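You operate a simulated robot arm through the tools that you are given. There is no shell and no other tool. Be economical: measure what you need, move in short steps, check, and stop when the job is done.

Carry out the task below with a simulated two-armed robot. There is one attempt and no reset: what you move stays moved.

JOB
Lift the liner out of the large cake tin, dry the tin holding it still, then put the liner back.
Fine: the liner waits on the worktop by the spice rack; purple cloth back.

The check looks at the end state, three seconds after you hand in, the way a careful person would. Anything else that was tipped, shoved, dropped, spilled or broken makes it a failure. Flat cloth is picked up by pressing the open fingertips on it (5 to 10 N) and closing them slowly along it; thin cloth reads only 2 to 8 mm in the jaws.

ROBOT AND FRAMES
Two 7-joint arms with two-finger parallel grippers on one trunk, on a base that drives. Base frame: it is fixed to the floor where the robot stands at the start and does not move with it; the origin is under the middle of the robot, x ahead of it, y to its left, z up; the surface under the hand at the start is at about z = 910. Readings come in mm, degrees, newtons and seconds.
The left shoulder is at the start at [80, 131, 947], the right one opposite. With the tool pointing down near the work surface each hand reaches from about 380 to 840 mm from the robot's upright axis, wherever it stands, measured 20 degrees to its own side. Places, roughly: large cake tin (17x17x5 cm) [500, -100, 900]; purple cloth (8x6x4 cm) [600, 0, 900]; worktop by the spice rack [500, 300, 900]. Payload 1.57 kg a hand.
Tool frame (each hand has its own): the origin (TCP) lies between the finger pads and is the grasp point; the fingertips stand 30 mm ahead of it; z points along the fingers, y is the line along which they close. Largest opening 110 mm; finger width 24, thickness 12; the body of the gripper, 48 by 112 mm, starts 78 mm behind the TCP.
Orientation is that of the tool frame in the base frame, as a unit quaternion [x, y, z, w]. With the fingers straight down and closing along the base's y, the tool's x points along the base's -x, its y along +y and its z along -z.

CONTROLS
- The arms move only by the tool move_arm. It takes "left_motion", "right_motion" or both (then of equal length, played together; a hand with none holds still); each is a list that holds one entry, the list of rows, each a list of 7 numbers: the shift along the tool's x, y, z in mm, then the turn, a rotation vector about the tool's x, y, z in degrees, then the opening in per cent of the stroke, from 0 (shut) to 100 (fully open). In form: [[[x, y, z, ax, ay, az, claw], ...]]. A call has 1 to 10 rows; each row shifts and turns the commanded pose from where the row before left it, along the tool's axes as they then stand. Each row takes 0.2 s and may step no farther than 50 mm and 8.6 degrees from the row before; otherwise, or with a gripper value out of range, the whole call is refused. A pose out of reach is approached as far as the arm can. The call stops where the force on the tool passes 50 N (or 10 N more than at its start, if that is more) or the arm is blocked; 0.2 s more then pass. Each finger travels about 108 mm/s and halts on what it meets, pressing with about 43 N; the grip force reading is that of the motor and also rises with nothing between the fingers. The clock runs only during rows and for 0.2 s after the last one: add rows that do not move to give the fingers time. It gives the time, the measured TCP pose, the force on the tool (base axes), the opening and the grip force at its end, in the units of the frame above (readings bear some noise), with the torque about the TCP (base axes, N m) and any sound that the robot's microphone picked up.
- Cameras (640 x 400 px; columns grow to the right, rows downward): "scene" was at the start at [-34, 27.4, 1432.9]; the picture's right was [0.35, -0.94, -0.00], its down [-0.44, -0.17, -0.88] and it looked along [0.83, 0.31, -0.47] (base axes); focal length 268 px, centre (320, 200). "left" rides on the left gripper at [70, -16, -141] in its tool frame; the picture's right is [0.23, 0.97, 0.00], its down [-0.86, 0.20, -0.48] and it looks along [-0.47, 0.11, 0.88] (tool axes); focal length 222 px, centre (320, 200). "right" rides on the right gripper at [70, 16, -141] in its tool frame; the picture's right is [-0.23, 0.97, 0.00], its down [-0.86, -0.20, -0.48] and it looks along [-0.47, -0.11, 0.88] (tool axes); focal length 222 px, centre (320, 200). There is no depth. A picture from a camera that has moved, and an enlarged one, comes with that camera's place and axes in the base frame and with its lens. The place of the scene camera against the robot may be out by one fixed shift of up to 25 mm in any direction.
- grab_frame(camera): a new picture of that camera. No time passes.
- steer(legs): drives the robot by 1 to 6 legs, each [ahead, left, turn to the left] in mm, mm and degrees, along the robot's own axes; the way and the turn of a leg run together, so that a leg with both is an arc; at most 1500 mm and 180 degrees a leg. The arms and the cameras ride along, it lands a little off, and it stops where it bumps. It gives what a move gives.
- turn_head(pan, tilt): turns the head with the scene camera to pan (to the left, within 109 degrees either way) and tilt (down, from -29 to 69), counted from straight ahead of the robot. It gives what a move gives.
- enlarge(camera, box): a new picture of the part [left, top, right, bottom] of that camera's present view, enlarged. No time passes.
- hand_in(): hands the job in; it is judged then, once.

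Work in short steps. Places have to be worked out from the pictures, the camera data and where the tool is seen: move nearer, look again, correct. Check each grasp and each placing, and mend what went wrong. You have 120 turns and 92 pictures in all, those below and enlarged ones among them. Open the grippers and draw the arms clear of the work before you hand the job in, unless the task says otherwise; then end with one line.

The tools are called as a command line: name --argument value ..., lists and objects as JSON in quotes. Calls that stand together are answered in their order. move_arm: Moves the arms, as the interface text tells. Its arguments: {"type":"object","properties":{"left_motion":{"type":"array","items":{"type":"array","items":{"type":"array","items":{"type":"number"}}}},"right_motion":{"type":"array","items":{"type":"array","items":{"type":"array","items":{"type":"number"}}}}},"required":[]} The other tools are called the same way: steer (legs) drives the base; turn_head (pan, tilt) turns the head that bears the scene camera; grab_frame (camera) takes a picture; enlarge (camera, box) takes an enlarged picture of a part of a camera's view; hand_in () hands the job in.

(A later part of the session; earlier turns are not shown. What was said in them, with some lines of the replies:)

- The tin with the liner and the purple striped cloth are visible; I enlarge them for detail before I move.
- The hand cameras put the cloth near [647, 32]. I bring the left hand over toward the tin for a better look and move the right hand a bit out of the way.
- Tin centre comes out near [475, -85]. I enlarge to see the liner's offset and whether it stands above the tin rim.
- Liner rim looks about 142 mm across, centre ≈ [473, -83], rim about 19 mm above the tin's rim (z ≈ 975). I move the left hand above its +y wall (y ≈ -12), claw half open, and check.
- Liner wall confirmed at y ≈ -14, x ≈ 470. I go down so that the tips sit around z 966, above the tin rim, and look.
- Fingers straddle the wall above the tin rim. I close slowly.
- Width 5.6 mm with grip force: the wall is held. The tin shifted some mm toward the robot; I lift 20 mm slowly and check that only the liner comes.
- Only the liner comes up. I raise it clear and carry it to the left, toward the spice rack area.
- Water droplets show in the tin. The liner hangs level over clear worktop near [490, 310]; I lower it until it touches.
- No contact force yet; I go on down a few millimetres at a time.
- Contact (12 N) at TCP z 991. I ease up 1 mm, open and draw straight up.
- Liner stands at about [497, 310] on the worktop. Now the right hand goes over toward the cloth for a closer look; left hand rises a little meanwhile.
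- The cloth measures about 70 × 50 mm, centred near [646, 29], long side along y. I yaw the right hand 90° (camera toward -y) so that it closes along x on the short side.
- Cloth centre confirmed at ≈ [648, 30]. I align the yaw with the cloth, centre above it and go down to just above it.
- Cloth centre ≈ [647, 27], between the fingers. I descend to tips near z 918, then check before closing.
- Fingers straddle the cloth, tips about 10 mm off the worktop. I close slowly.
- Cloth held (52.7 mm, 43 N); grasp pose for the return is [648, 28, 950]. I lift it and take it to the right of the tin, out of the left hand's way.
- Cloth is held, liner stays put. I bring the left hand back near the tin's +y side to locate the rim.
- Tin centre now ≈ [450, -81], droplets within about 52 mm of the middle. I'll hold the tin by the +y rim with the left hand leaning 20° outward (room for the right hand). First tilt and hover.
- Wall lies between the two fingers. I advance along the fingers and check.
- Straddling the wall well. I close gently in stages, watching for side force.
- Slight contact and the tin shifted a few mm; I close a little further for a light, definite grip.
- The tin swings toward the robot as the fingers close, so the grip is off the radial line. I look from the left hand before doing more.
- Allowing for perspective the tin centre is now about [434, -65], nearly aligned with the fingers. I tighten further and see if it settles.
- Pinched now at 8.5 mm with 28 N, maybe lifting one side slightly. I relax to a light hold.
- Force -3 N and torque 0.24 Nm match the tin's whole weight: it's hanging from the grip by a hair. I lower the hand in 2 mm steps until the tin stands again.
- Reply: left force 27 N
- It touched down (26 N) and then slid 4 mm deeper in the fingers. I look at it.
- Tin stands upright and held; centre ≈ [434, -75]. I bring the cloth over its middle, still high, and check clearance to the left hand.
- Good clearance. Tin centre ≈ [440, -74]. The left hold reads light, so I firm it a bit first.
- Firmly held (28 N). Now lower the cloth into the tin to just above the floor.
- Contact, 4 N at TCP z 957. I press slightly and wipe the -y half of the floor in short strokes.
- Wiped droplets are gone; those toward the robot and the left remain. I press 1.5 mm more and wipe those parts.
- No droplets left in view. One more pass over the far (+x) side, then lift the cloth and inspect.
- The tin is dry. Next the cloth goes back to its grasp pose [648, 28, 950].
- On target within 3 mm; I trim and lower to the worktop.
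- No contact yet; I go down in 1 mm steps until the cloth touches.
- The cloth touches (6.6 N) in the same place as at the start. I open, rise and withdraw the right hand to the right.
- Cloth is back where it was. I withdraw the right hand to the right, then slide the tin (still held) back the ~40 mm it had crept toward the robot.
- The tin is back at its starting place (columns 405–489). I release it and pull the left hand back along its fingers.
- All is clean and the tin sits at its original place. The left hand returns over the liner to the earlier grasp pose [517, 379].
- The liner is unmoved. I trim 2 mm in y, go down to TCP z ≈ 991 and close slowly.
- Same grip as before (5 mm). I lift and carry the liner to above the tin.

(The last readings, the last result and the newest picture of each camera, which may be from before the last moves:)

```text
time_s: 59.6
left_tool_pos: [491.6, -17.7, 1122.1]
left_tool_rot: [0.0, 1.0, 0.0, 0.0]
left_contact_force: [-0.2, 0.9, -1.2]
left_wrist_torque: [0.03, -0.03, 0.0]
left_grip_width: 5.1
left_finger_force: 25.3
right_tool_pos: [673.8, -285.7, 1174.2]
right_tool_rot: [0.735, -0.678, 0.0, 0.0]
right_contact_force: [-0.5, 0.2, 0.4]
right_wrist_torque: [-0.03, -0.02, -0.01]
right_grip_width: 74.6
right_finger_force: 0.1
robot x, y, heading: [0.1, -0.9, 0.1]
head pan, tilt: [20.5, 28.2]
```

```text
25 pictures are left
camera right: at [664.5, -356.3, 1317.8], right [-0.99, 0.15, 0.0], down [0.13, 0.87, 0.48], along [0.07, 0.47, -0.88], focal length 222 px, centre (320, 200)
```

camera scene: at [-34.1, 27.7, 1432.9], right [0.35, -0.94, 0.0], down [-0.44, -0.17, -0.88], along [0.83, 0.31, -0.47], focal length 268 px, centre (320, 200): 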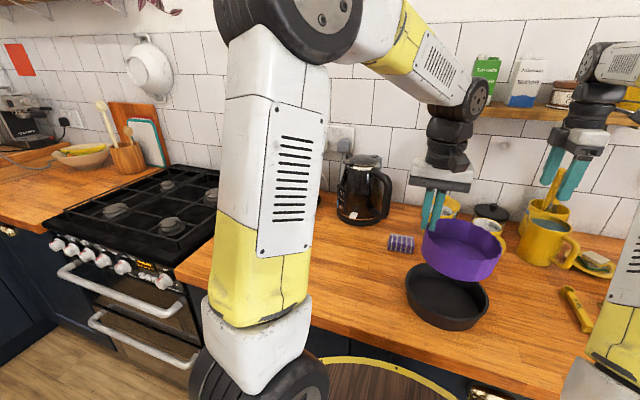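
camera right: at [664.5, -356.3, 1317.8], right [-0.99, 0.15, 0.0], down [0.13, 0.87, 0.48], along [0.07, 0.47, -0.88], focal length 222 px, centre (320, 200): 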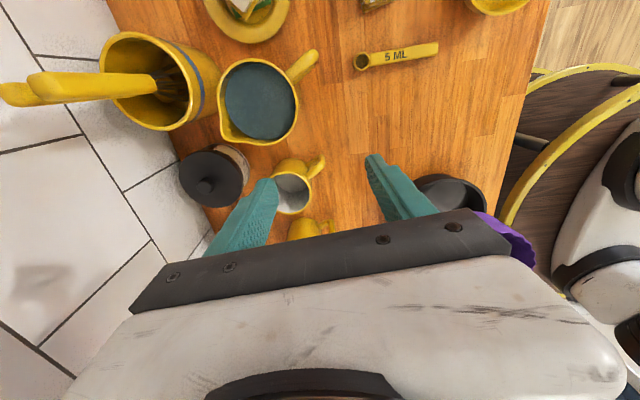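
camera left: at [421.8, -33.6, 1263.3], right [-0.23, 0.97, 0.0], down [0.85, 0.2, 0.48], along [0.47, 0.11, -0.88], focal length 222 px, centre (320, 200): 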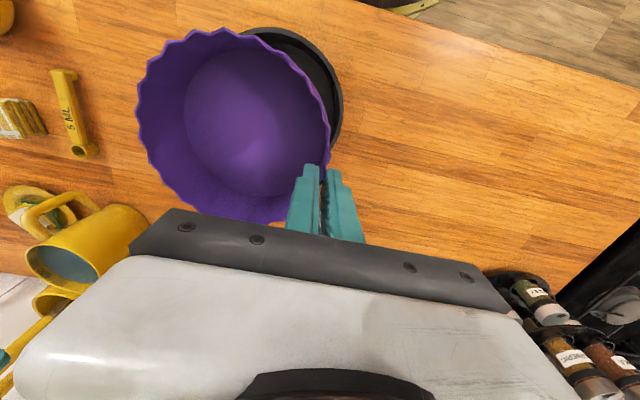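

Liner hangs above the tin. I lower to just above the rim (liner bottom ≈ z 970) and check alignment.

move_arm --left_motion '[[[0, 0, 40, 0, 0, 0, 0], [0, 0, 30, 0, 0, 0, 0]]]'

enlarge --camera "scene" --box '[390, 210, 518, 340]'

grab_frame --camera "left"

```text
time_s: 60.2
left_tool_pos: [490.2, -16.7, 1050.8]
left_tool_rot: [0.001, 1.0, 0.0, 0.0]
left_contact_force: [-0.2, 0.6, -1.0]
left_wrist_torque: [0.05, -0.06, -0.01]
left_grip_width: 4.9
left_finger_force: 25.4
right_tool_pos: [674.4, -285.2, 1175.2]
right_tool_rot: [0.735, -0.678, 0.0, 0.0]
right_contact_force: [0.1, 0.2, -0.3]
right_wrist_torque: [-0.03, 0.0, 0.02]
right_grip_width: 74.6
right_finger_force: 0.1
robot x, y, heading: [-0.5, -0.8, 0.2]
head pan, tilt: [20.5, 28.2]
```

```text
3.08 times, centred on (454, 275) of scene
camera zoom: at [-34.2, 27.4, 1432.9], right [0.35, -0.94, 0.0], down [-0.44, -0.17, -0.88], along [0.83, 0.31, -0.47], focal length 825 px, centre (-92, -31)
```

zoom: 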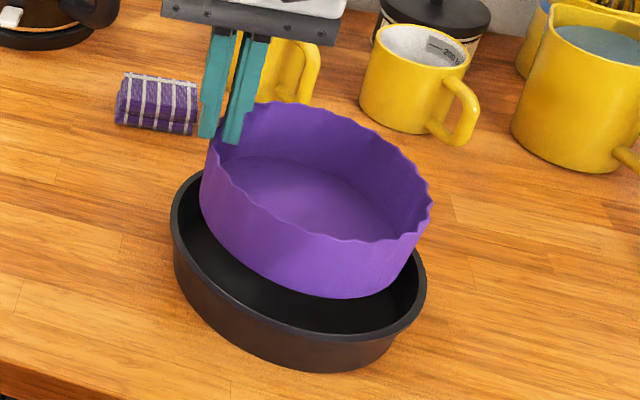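

```text
23 pictures are left
camera left: at [420.8, -32.2, 1191.7], right [-0.23, 0.97, 0.0], down [0.85, 0.2, 0.48], along [0.47, 0.11, -0.88], focal length 222 px, centre (320, 200)
```

left: 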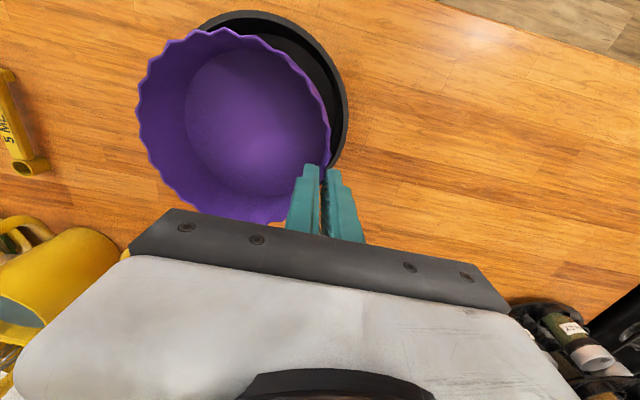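

Both views put the liner within about 5 mm of the tin's centre. I lower it into the tin.

move_arm --left_motion '[[[0, 0, 20, 0, 0, 0, 0], [0, 0, 15, 0, 0, 0, 0], [0, 0, 10, 0, 0, 0, 0], [0, 0, 5, 0, 0, 0, 0]]]'

enlarge --camera "scene" --box '[390, 210, 518, 340]'

grab_frame --camera "left"

```text
time_s: 61.2
left_tool_pos: [490.1, -16.4, 999.8]
left_tool_rot: [0.0, 1.0, 0.0, 0.0]
left_contact_force: [0.2, 0.0, -0.1]
left_wrist_torque: [0.02, -0.08, 0.0]
left_grip_width: 7.0
left_finger_force: 25.7
right_tool_pos: [674.1, -285.3, 1173.7]
right_tool_rot: [0.735, -0.678, 0.0, 0.001]
right_contact_force: [-0.1, -0.4, 0.0]
right_wrist_torque: [-0.04, 0.02, 0.0]
right_grip_width: 74.7
right_finger_force: 0.0
robot x, y, heading: [2.8, 1.0, -0.0]
head pan, tilt: [20.5, 28.2]
```

```text
3.08 times, centred on (454, 275) of scene
camera zoom: at [-34.1, 27.4, 1432.9], right [0.35, -0.94, 0.0], down [-0.44, -0.17, -0.88], along [0.83, 0.31, -0.47], focal length 825 px, centre (-92, -31)
```

zoom: 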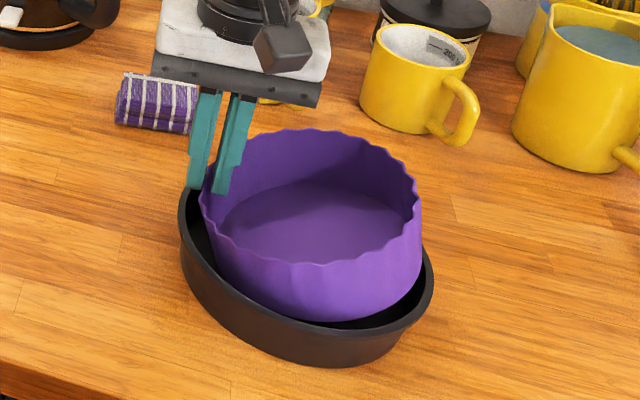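

```text
21 pictures are left
camera left: at [421.2, -32.2, 1141.1], right [-0.23, 0.97, 0.0], down [0.86, 0.2, 0.48], along [0.47, 0.11, -0.88], focal length 222 px, centre (320, 200)
```

left: 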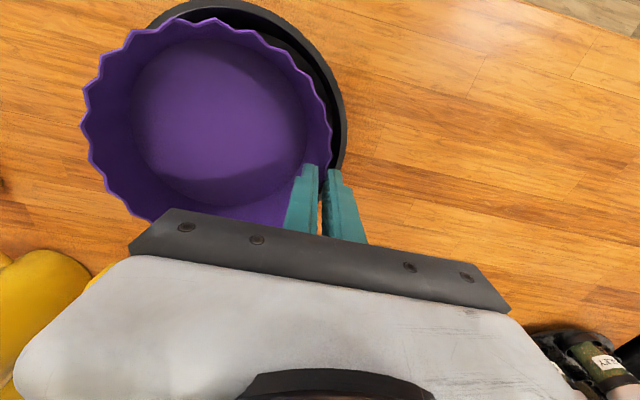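

The liner caught the tin's far (-y) rim and tilted. I raise it again and see how it hangs.

move_arm --left_motion '[[[0, 0, -10, 0, 0, 0, 0], [0, 0, -20, 0, 0, 0, 0], [0, 0, -25, 0, 0, 0, 0]]]'

enlarge --camera "scene" --box '[390, 210, 518, 340]'

grab_frame --camera "left"

```text
time_s: 62.0
left_tool_pos: [489.9, -17.2, 1056.4]
left_tool_rot: [-0.001, 1.0, 0.001, -0.001]
left_contact_force: [1.0, 0.0, -0.7]
left_wrist_torque: [0.04, 0.01, -0.02]
left_grip_width: 6.4
left_finger_force: 25.7
right_tool_pos: [674.8, -287.3, 1174.9]
right_tool_rot: [0.735, -0.678, 0.0, 0.0]
right_contact_force: [0.8, -0.3, -0.2]
right_wrist_torque: [0.0, 0.05, 0.02]
right_grip_width: 74.8
right_finger_force: 0.0
robot x, y, heading: [-3.3, 1.5, -0.2]
head pan, tilt: [20.5, 28.2]
```

```text
3.08 times, centred on (454, 275) of scene
camera zoom: at [-33.8, 27.3, 1432.9], right [0.35, -0.94, 0.0], down [-0.44, -0.17, -0.88], along [0.83, 0.31, -0.47], focal length 825 px, centre (-92, -31)
```

zoom: 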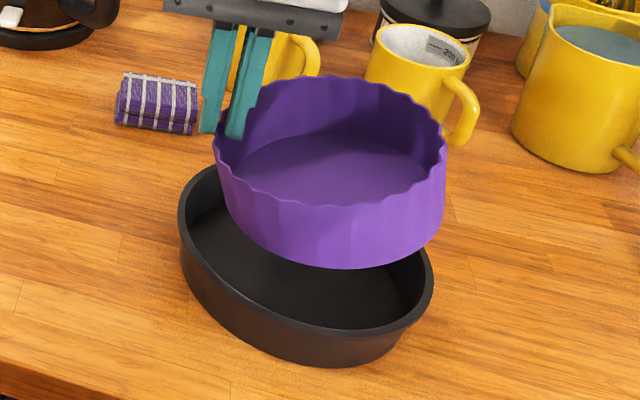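

```text
19 pictures are left
camera left: at [421.3, -33.1, 1196.3], right [-0.23, 0.97, 0.0], down [0.86, 0.2, 0.48], along [0.47, 0.11, -0.88], focal length 222 px, centre (320, 200)
```

left: 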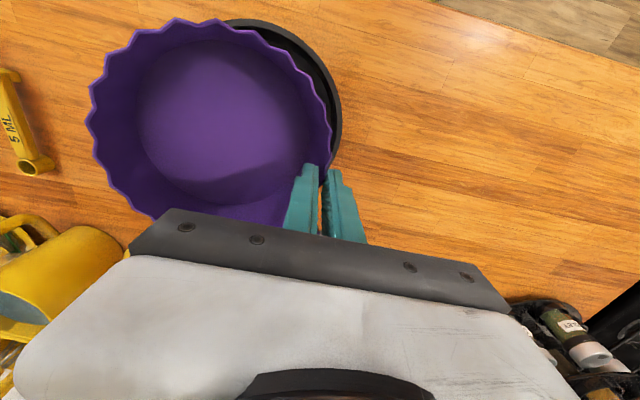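

The liner stays tilted about 12° in the grip (its -y side high), and the tin moved a few mm toward -y. I level the liner by turning the hand 12° about x, shift 4 mm toward the robot, and look.

move_arm --left_motion '[[[4, 0, -8, 0, 0, 0, 0], [0, 0, 0, -6, 0, 0, 0], [0, 0, 0, -6, 0, 0, 0]]]'

enlarge --camera "scene" --box '[390, 200, 518, 330]'

grab_frame --camera "left"

```text
time_s: 62.8
left_tool_pos: [487.0, -16.0, 1064.3]
left_tool_rot: [0.0, 0.994, 0.106, 0.0]
left_contact_force: [0.8, 0.2, -1.0]
left_wrist_torque: [0.01, -0.05, 0.01]
left_grip_width: 6.1
left_finger_force: 25.9
right_tool_pos: [675.5, -284.9, 1175.2]
right_tool_rot: [0.735, -0.678, 0.0, 0.0]
right_contact_force: [-0.8, 0.7, 0.7]
right_wrist_torque: [-0.01, -0.02, 0.0]
right_grip_width: 74.7
right_finger_force: 0.0
robot x, y, heading: [-1.4, -0.7, 0.1]
head pan, tilt: [20.5, 28.2]
```

```text
3.08 times, centred on (454, 265) of scene
camera zoom: at [-34.1, 27.6, 1432.9], right [0.35, -0.94, 0.0], down [-0.44, -0.17, -0.88], along [0.83, 0.31, -0.47], focal length 825 px, centre (-92, 0)
```

zoom: 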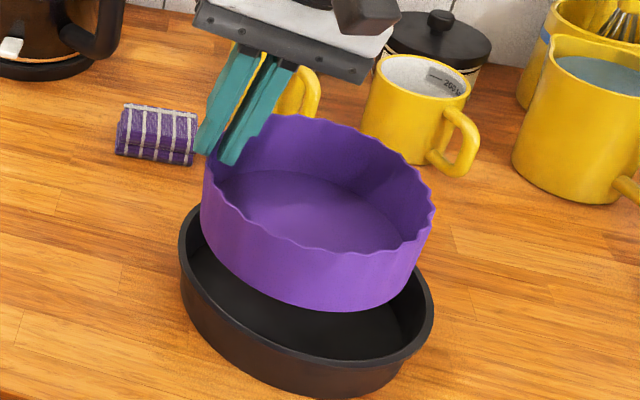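

```text
17 pictures are left
camera left: at [417.8, -61.6, 1197.8], right [-0.23, 0.95, 0.2], down [0.86, 0.1, 0.51], along [0.47, 0.29, -0.84], focal length 222 px, centre (320, 200)
```

left: 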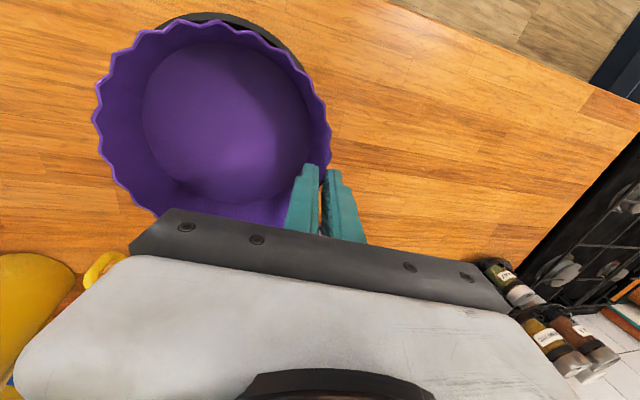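

The liner is level again, about 9 mm left of the tin's centre. I shift 3 mm to -y and lower 35 mm, so that its bottom just enters the rim, then look.

move_arm --left_motion '[[[0, -2.9, -0.6, 0, 0, 0, 0], [0, -3.1, 14.7, 0, 0, 0, 0], [0, -2.5, 11.7, 0, 0, 0, 0], [0, -1.7, 7.8, 0, 0, 0, 0]]]'

enlarge --camera "scene" --box '[390, 200, 518, 330]'

```text
time_s: 63.8
left_tool_pos: [485.9, -18.6, 1027.1]
left_tool_rot: [0.0, 0.995, 0.105, -0.001]
left_contact_force: [0.6, -0.1, -0.7]
left_wrist_torque: [0.04, -0.06, 0.0]
left_grip_width: 5.5
left_finger_force: 25.0
right_tool_pos: [674.4, -285.9, 1175.1]
right_tool_rot: [0.735, -0.678, 0.0, 0.001]
right_contact_force: [0.2, 1.5, -0.3]
right_wrist_torque: [-0.01, -0.02, 0.0]
right_grip_width: 74.9
right_finger_force: 0.0
robot x, y, heading: [0.5, 0.4, -0.2]
head pan, tilt: [20.5, 28.2]
```

```text
3.08 times, centred on (454, 265) of scene
camera zoom: at [-34.0, 27.3, 1432.9], right [0.35, -0.94, 0.0], down [-0.44, -0.17, -0.88], along [0.83, 0.31, -0.47], focal length 825 px, centre (-92, 0)
```

zoom: 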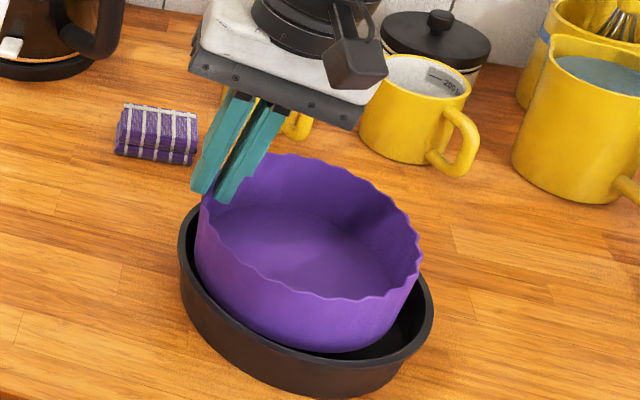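

Level and centred in the tin's opening. I keep lowering in small stages.

move_arm --left_motion '[[[0, -1.7, 7.8, 0, 0, 0, 0], [0, -1.2, 5.9, 0, 0, 0, 0], [0, -1.0, 4.9, 0, 0, 0, 0]]]'

enlarge --camera "scene" --box '[390, 200, 518, 330]'

```text
time_s: 64.6
left_tool_pos: [487.4, -19.4, 1009.4]
left_tool_rot: [-0.001, 0.995, 0.104, 0.0]
left_contact_force: [-0.2, -1.2, 0.6]
left_wrist_torque: [-0.09, 0.0, 0.04]
left_grip_width: 5.4
left_finger_force: 25.4
right_tool_pos: [675.2, -286.4, 1174.5]
right_tool_rot: [0.735, -0.678, 0.0, 0.0]
right_contact_force: [0.7, 0.3, -0.7]
right_wrist_torque: [-0.01, 0.01, 0.02]
right_grip_width: 74.8
right_finger_force: 0.0
robot x, y, heading: [-0.2, -0.5, 0.0]
head pan, tilt: [20.5, 28.2]
```

```text
3.08 times, centred on (454, 265) of scene
camera zoom: at [-34.0, 27.3, 1432.9], right [0.35, -0.94, 0.0], down [-0.44, -0.17, -0.88], along [0.83, 0.31, -0.47], focal length 825 px, centre (-92, 0)
```

zoom: 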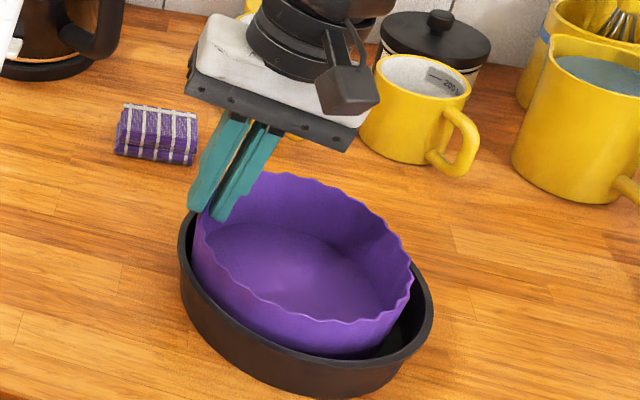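

Going in fine. I shift 4 mm to the right and lower another 8 mm.

move_arm --left_motion '[[[0, -3.9, -0.8, 0, 0, 0, 0], [0, -0.8, 3.9, 0, 0, 0, 0], [0, -0.8, 3.9, 0, 0, 0, 0]]]'

enlarge --camera "scene" --box '[390, 200, 518, 330]'

```text
time_s: 65.4
left_tool_pos: [486.5, -23.7, 1001.1]
left_tool_rot: [0.0, 0.995, 0.105, 0.0]
left_contact_force: [1.5, 1.5, 3.5]
left_wrist_torque: [-0.14, 0.08, -0.04]
left_grip_width: 5.3
left_finger_force: 25.5
right_tool_pos: [674.8, -285.9, 1174.8]
right_tool_rot: [0.735, -0.679, 0.0, 0.001]
right_contact_force: [-0.5, 0.5, 0.0]
right_wrist_torque: [0.0, 0.02, -0.03]
right_grip_width: 74.7
right_finger_force: 0.0
robot x, y, heading: [-2.1, 1.1, 0.0]
head pan, tilt: [20.5, 28.2]
```

```text
3.08 times, centred on (454, 265) of scene
camera zoom: at [-34.0, 27.4, 1432.9], right [0.35, -0.94, 0.0], down [-0.44, -0.17, -0.88], along [0.83, 0.31, -0.47], focal length 825 px, centre (-92, 0)
```

zoom: 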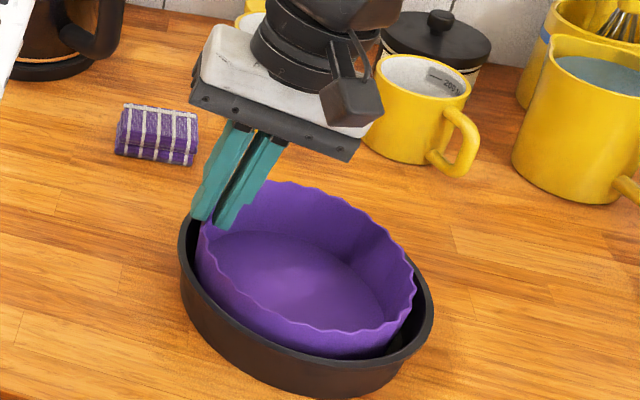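

First contact (3.5 N). I go 2 mm lower, open gently, and draw back along the fingers.

move_arm --left_motion '[[[0, -0.4, 2, 0, 0, 0, 0], [0, 0, 0, 0, 0, 0, 8], [0, 0, 0, 0, 0, 0, 14], [0, 0, 0, 0, 0, 0, 22], [0, 0, 0, 0, 0, 0, 22]]]'

enlarge --camera "scene" --box '[390, 200, 518, 330]'

```text
time_s: 66.6
left_tool_pos: [487.8, -22.9, 999.3]
left_tool_rot: [0.0, 0.995, 0.104, 0.0]
left_contact_force: [0.2, 0.0, 0.0]
left_wrist_torque: [-0.02, 0.02, -0.03]
left_grip_width: 24.2
left_finger_force: 0.0
right_tool_pos: [674.7, -285.8, 1173.4]
right_tool_rot: [0.735, -0.678, 0.0, 0.0]
right_contact_force: [0.2, -0.3, -0.1]
right_wrist_torque: [0.0, -0.03, -0.01]
right_grip_width: 74.7
right_finger_force: 0.1
robot x, y, heading: [2.5, 0.1, 0.3]
head pan, tilt: [20.5, 28.2]
```

```text
3.08 times, centred on (454, 265) of scene
camera zoom: at [-34.0, 27.3, 1432.9], right [0.35, -0.94, 0.0], down [-0.44, -0.17, -0.88], along [0.83, 0.31, -0.47], focal length 825 px, centre (-92, 0)
```

zoom: 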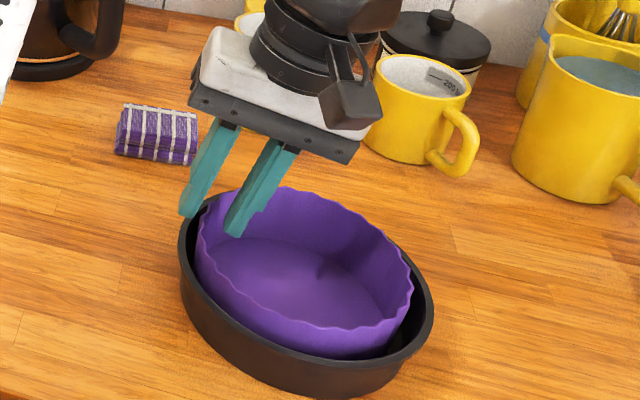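

The liner has settled in the tin. I raise the hand straight up, untilt and move both hands clear.

move_arm --left_motion '[[[0, 4.2, -19.6, 0, 0, 0, 22], [0, 8.3, -39, 0, 0, 0, 22], [0, 8.3, -39, 0, 0, 0, 22], [0, 6.2, -29, 6, 0, 0, 22], [0, 0, -20, 6, 0, 0, 40], [0, 45, -10, 0, 0, 0, 60], [0, 45, 0, 0, 0, 0, 80], [0, 45, 0, 0, 0, 0, 100], [0, 45, 0, 0, 0, 0, 100], [0, 40, 0, 0, 0, 0, 100]]]'

grab_frame --camera "scene"

enlarge --camera "scene" --box '[390, 220, 518, 340]'

grab_frame --camera "left"

```text
time_s: 68.8
left_tool_pos: [484.4, 195.4, 1156.5]
left_tool_rot: [0.0, 1.0, 0.0, 0.0]
left_contact_force: [0.1, 0.9, 0.2]
left_wrist_torque: [0.03, -0.02, 0.0]
left_grip_width: 110.1
left_finger_force: 0.1
right_tool_pos: [675.5, -285.4, 1174.5]
right_tool_rot: [0.735, -0.678, -0.001, 0.0]
right_contact_force: [-0.3, 0.1, 0.2]
right_wrist_torque: [0.03, 0.01, 0.0]
right_grip_width: 74.9
right_finger_force: 0.0
robot x, y, heading: [1.5, -1.0, 0.1]
head pan, tilt: [20.5, 28.2]
```

```text
12 pictures are left
camera scene: at [-34.0, 27.1, 1432.9], right [0.35, -0.94, 0.0], down [-0.44, -0.17, -0.88], along [0.83, 0.31, -0.47], focal length 268 px, centre (320, 200)
```

scene: 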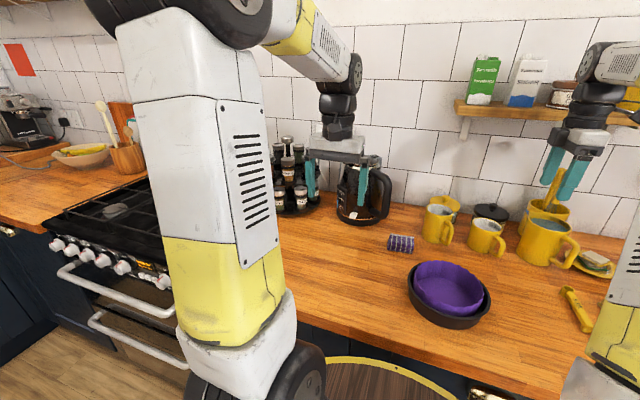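

```text
3.33 times, centred on (454, 280) of scene
camera zoom: at [-34.0, 27.1, 1432.9], right [0.35, -0.94, 0.0], down [-0.44, -0.17, -0.88], along [0.83, 0.31, -0.47], focal length 894 px, centre (-127, -67)
```

zoom: 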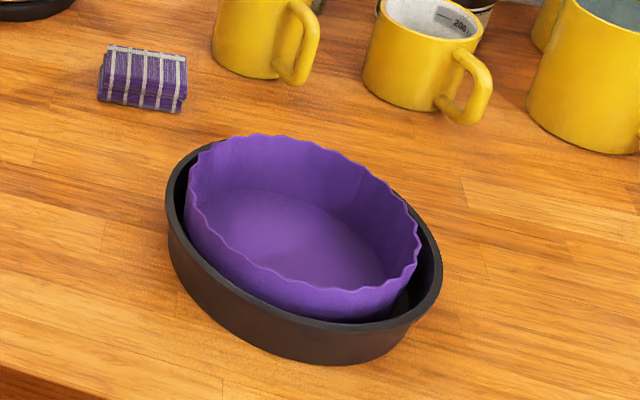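

```text
10 pictures are left
camera left: at [415.5, 178.0, 1297.4], right [-0.23, 0.97, 0.0], down [0.86, 0.2, 0.48], along [0.47, 0.11, -0.88], focal length 222 px, centre (320, 200)
```

left: 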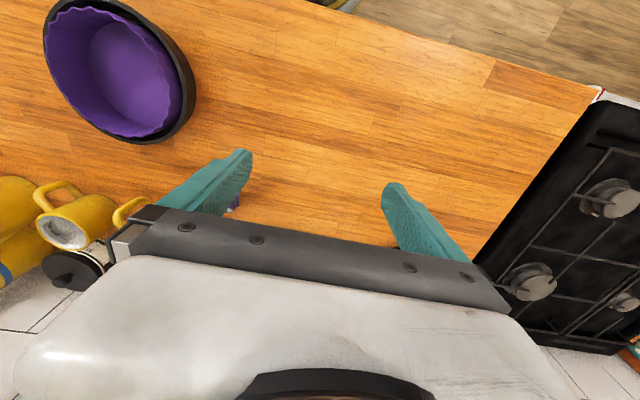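

Liner sits level in the dry tin, the cloth is in its old place, nothing else moved. I open the right hand and draw it back, then hand in.

move_arm --right_motion '[[[0, 30, -20, 0, 0, 0, 75], [0, 30, -10, 0, 0, 0, 85], [0, 0, 0, 0, 0, 0, 100], [0, 0, 0, 0, 0, 0, 100]]]'

grab_frame --camera "scene"

```text
time_s: 69.8
left_tool_pos: [484.6, 194.6, 1155.6]
left_tool_rot: [0.0, 1.0, 0.0, 0.0]
left_contact_force: [0.3, -0.5, -0.2]
left_wrist_torque: [0.01, 0.03, -0.01]
left_grip_width: 109.8
left_finger_force: 0.1
right_tool_pos: [613.4, -291.3, 1203.1]
right_tool_rot: [0.735, -0.678, -0.001, 0.0]
right_contact_force: [0.8, 1.1, -0.2]
right_wrist_torque: [-0.02, -0.02, -0.02]
right_grip_width: 109.9
right_finger_force: 0.1
robot x, y, heading: [-1.8, 2.3, -0.2]
head pan, tilt: [20.5, 28.2]
```

```text
9 pictures are left
camera scene: at [-34.1, 27.4, 1432.9], right [0.35, -0.94, 0.0], down [-0.44, -0.17, -0.88], along [0.83, 0.31, -0.47], focal length 268 px, centre (320, 200)
```

scene: 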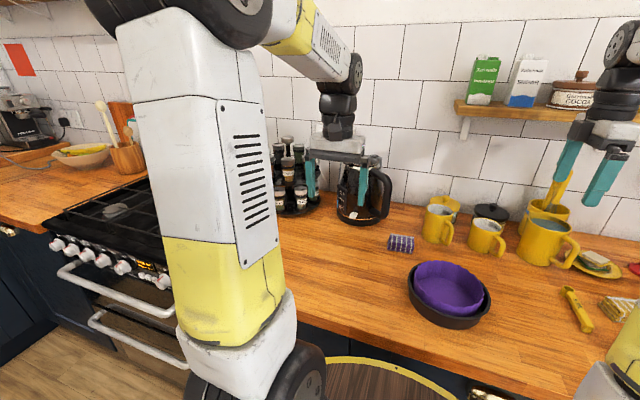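

Everything is in place and both hands are open and clear; I hand in.

hand_in

```text
The job is handed in.
```

I lifted the liner out, dried the tin while the left hand held it, put the purple cloth back where it was and set the liner back in the tin; the tin crept about 40 mm while I worked, and I slid it back to within about a centimetre of its starting place.
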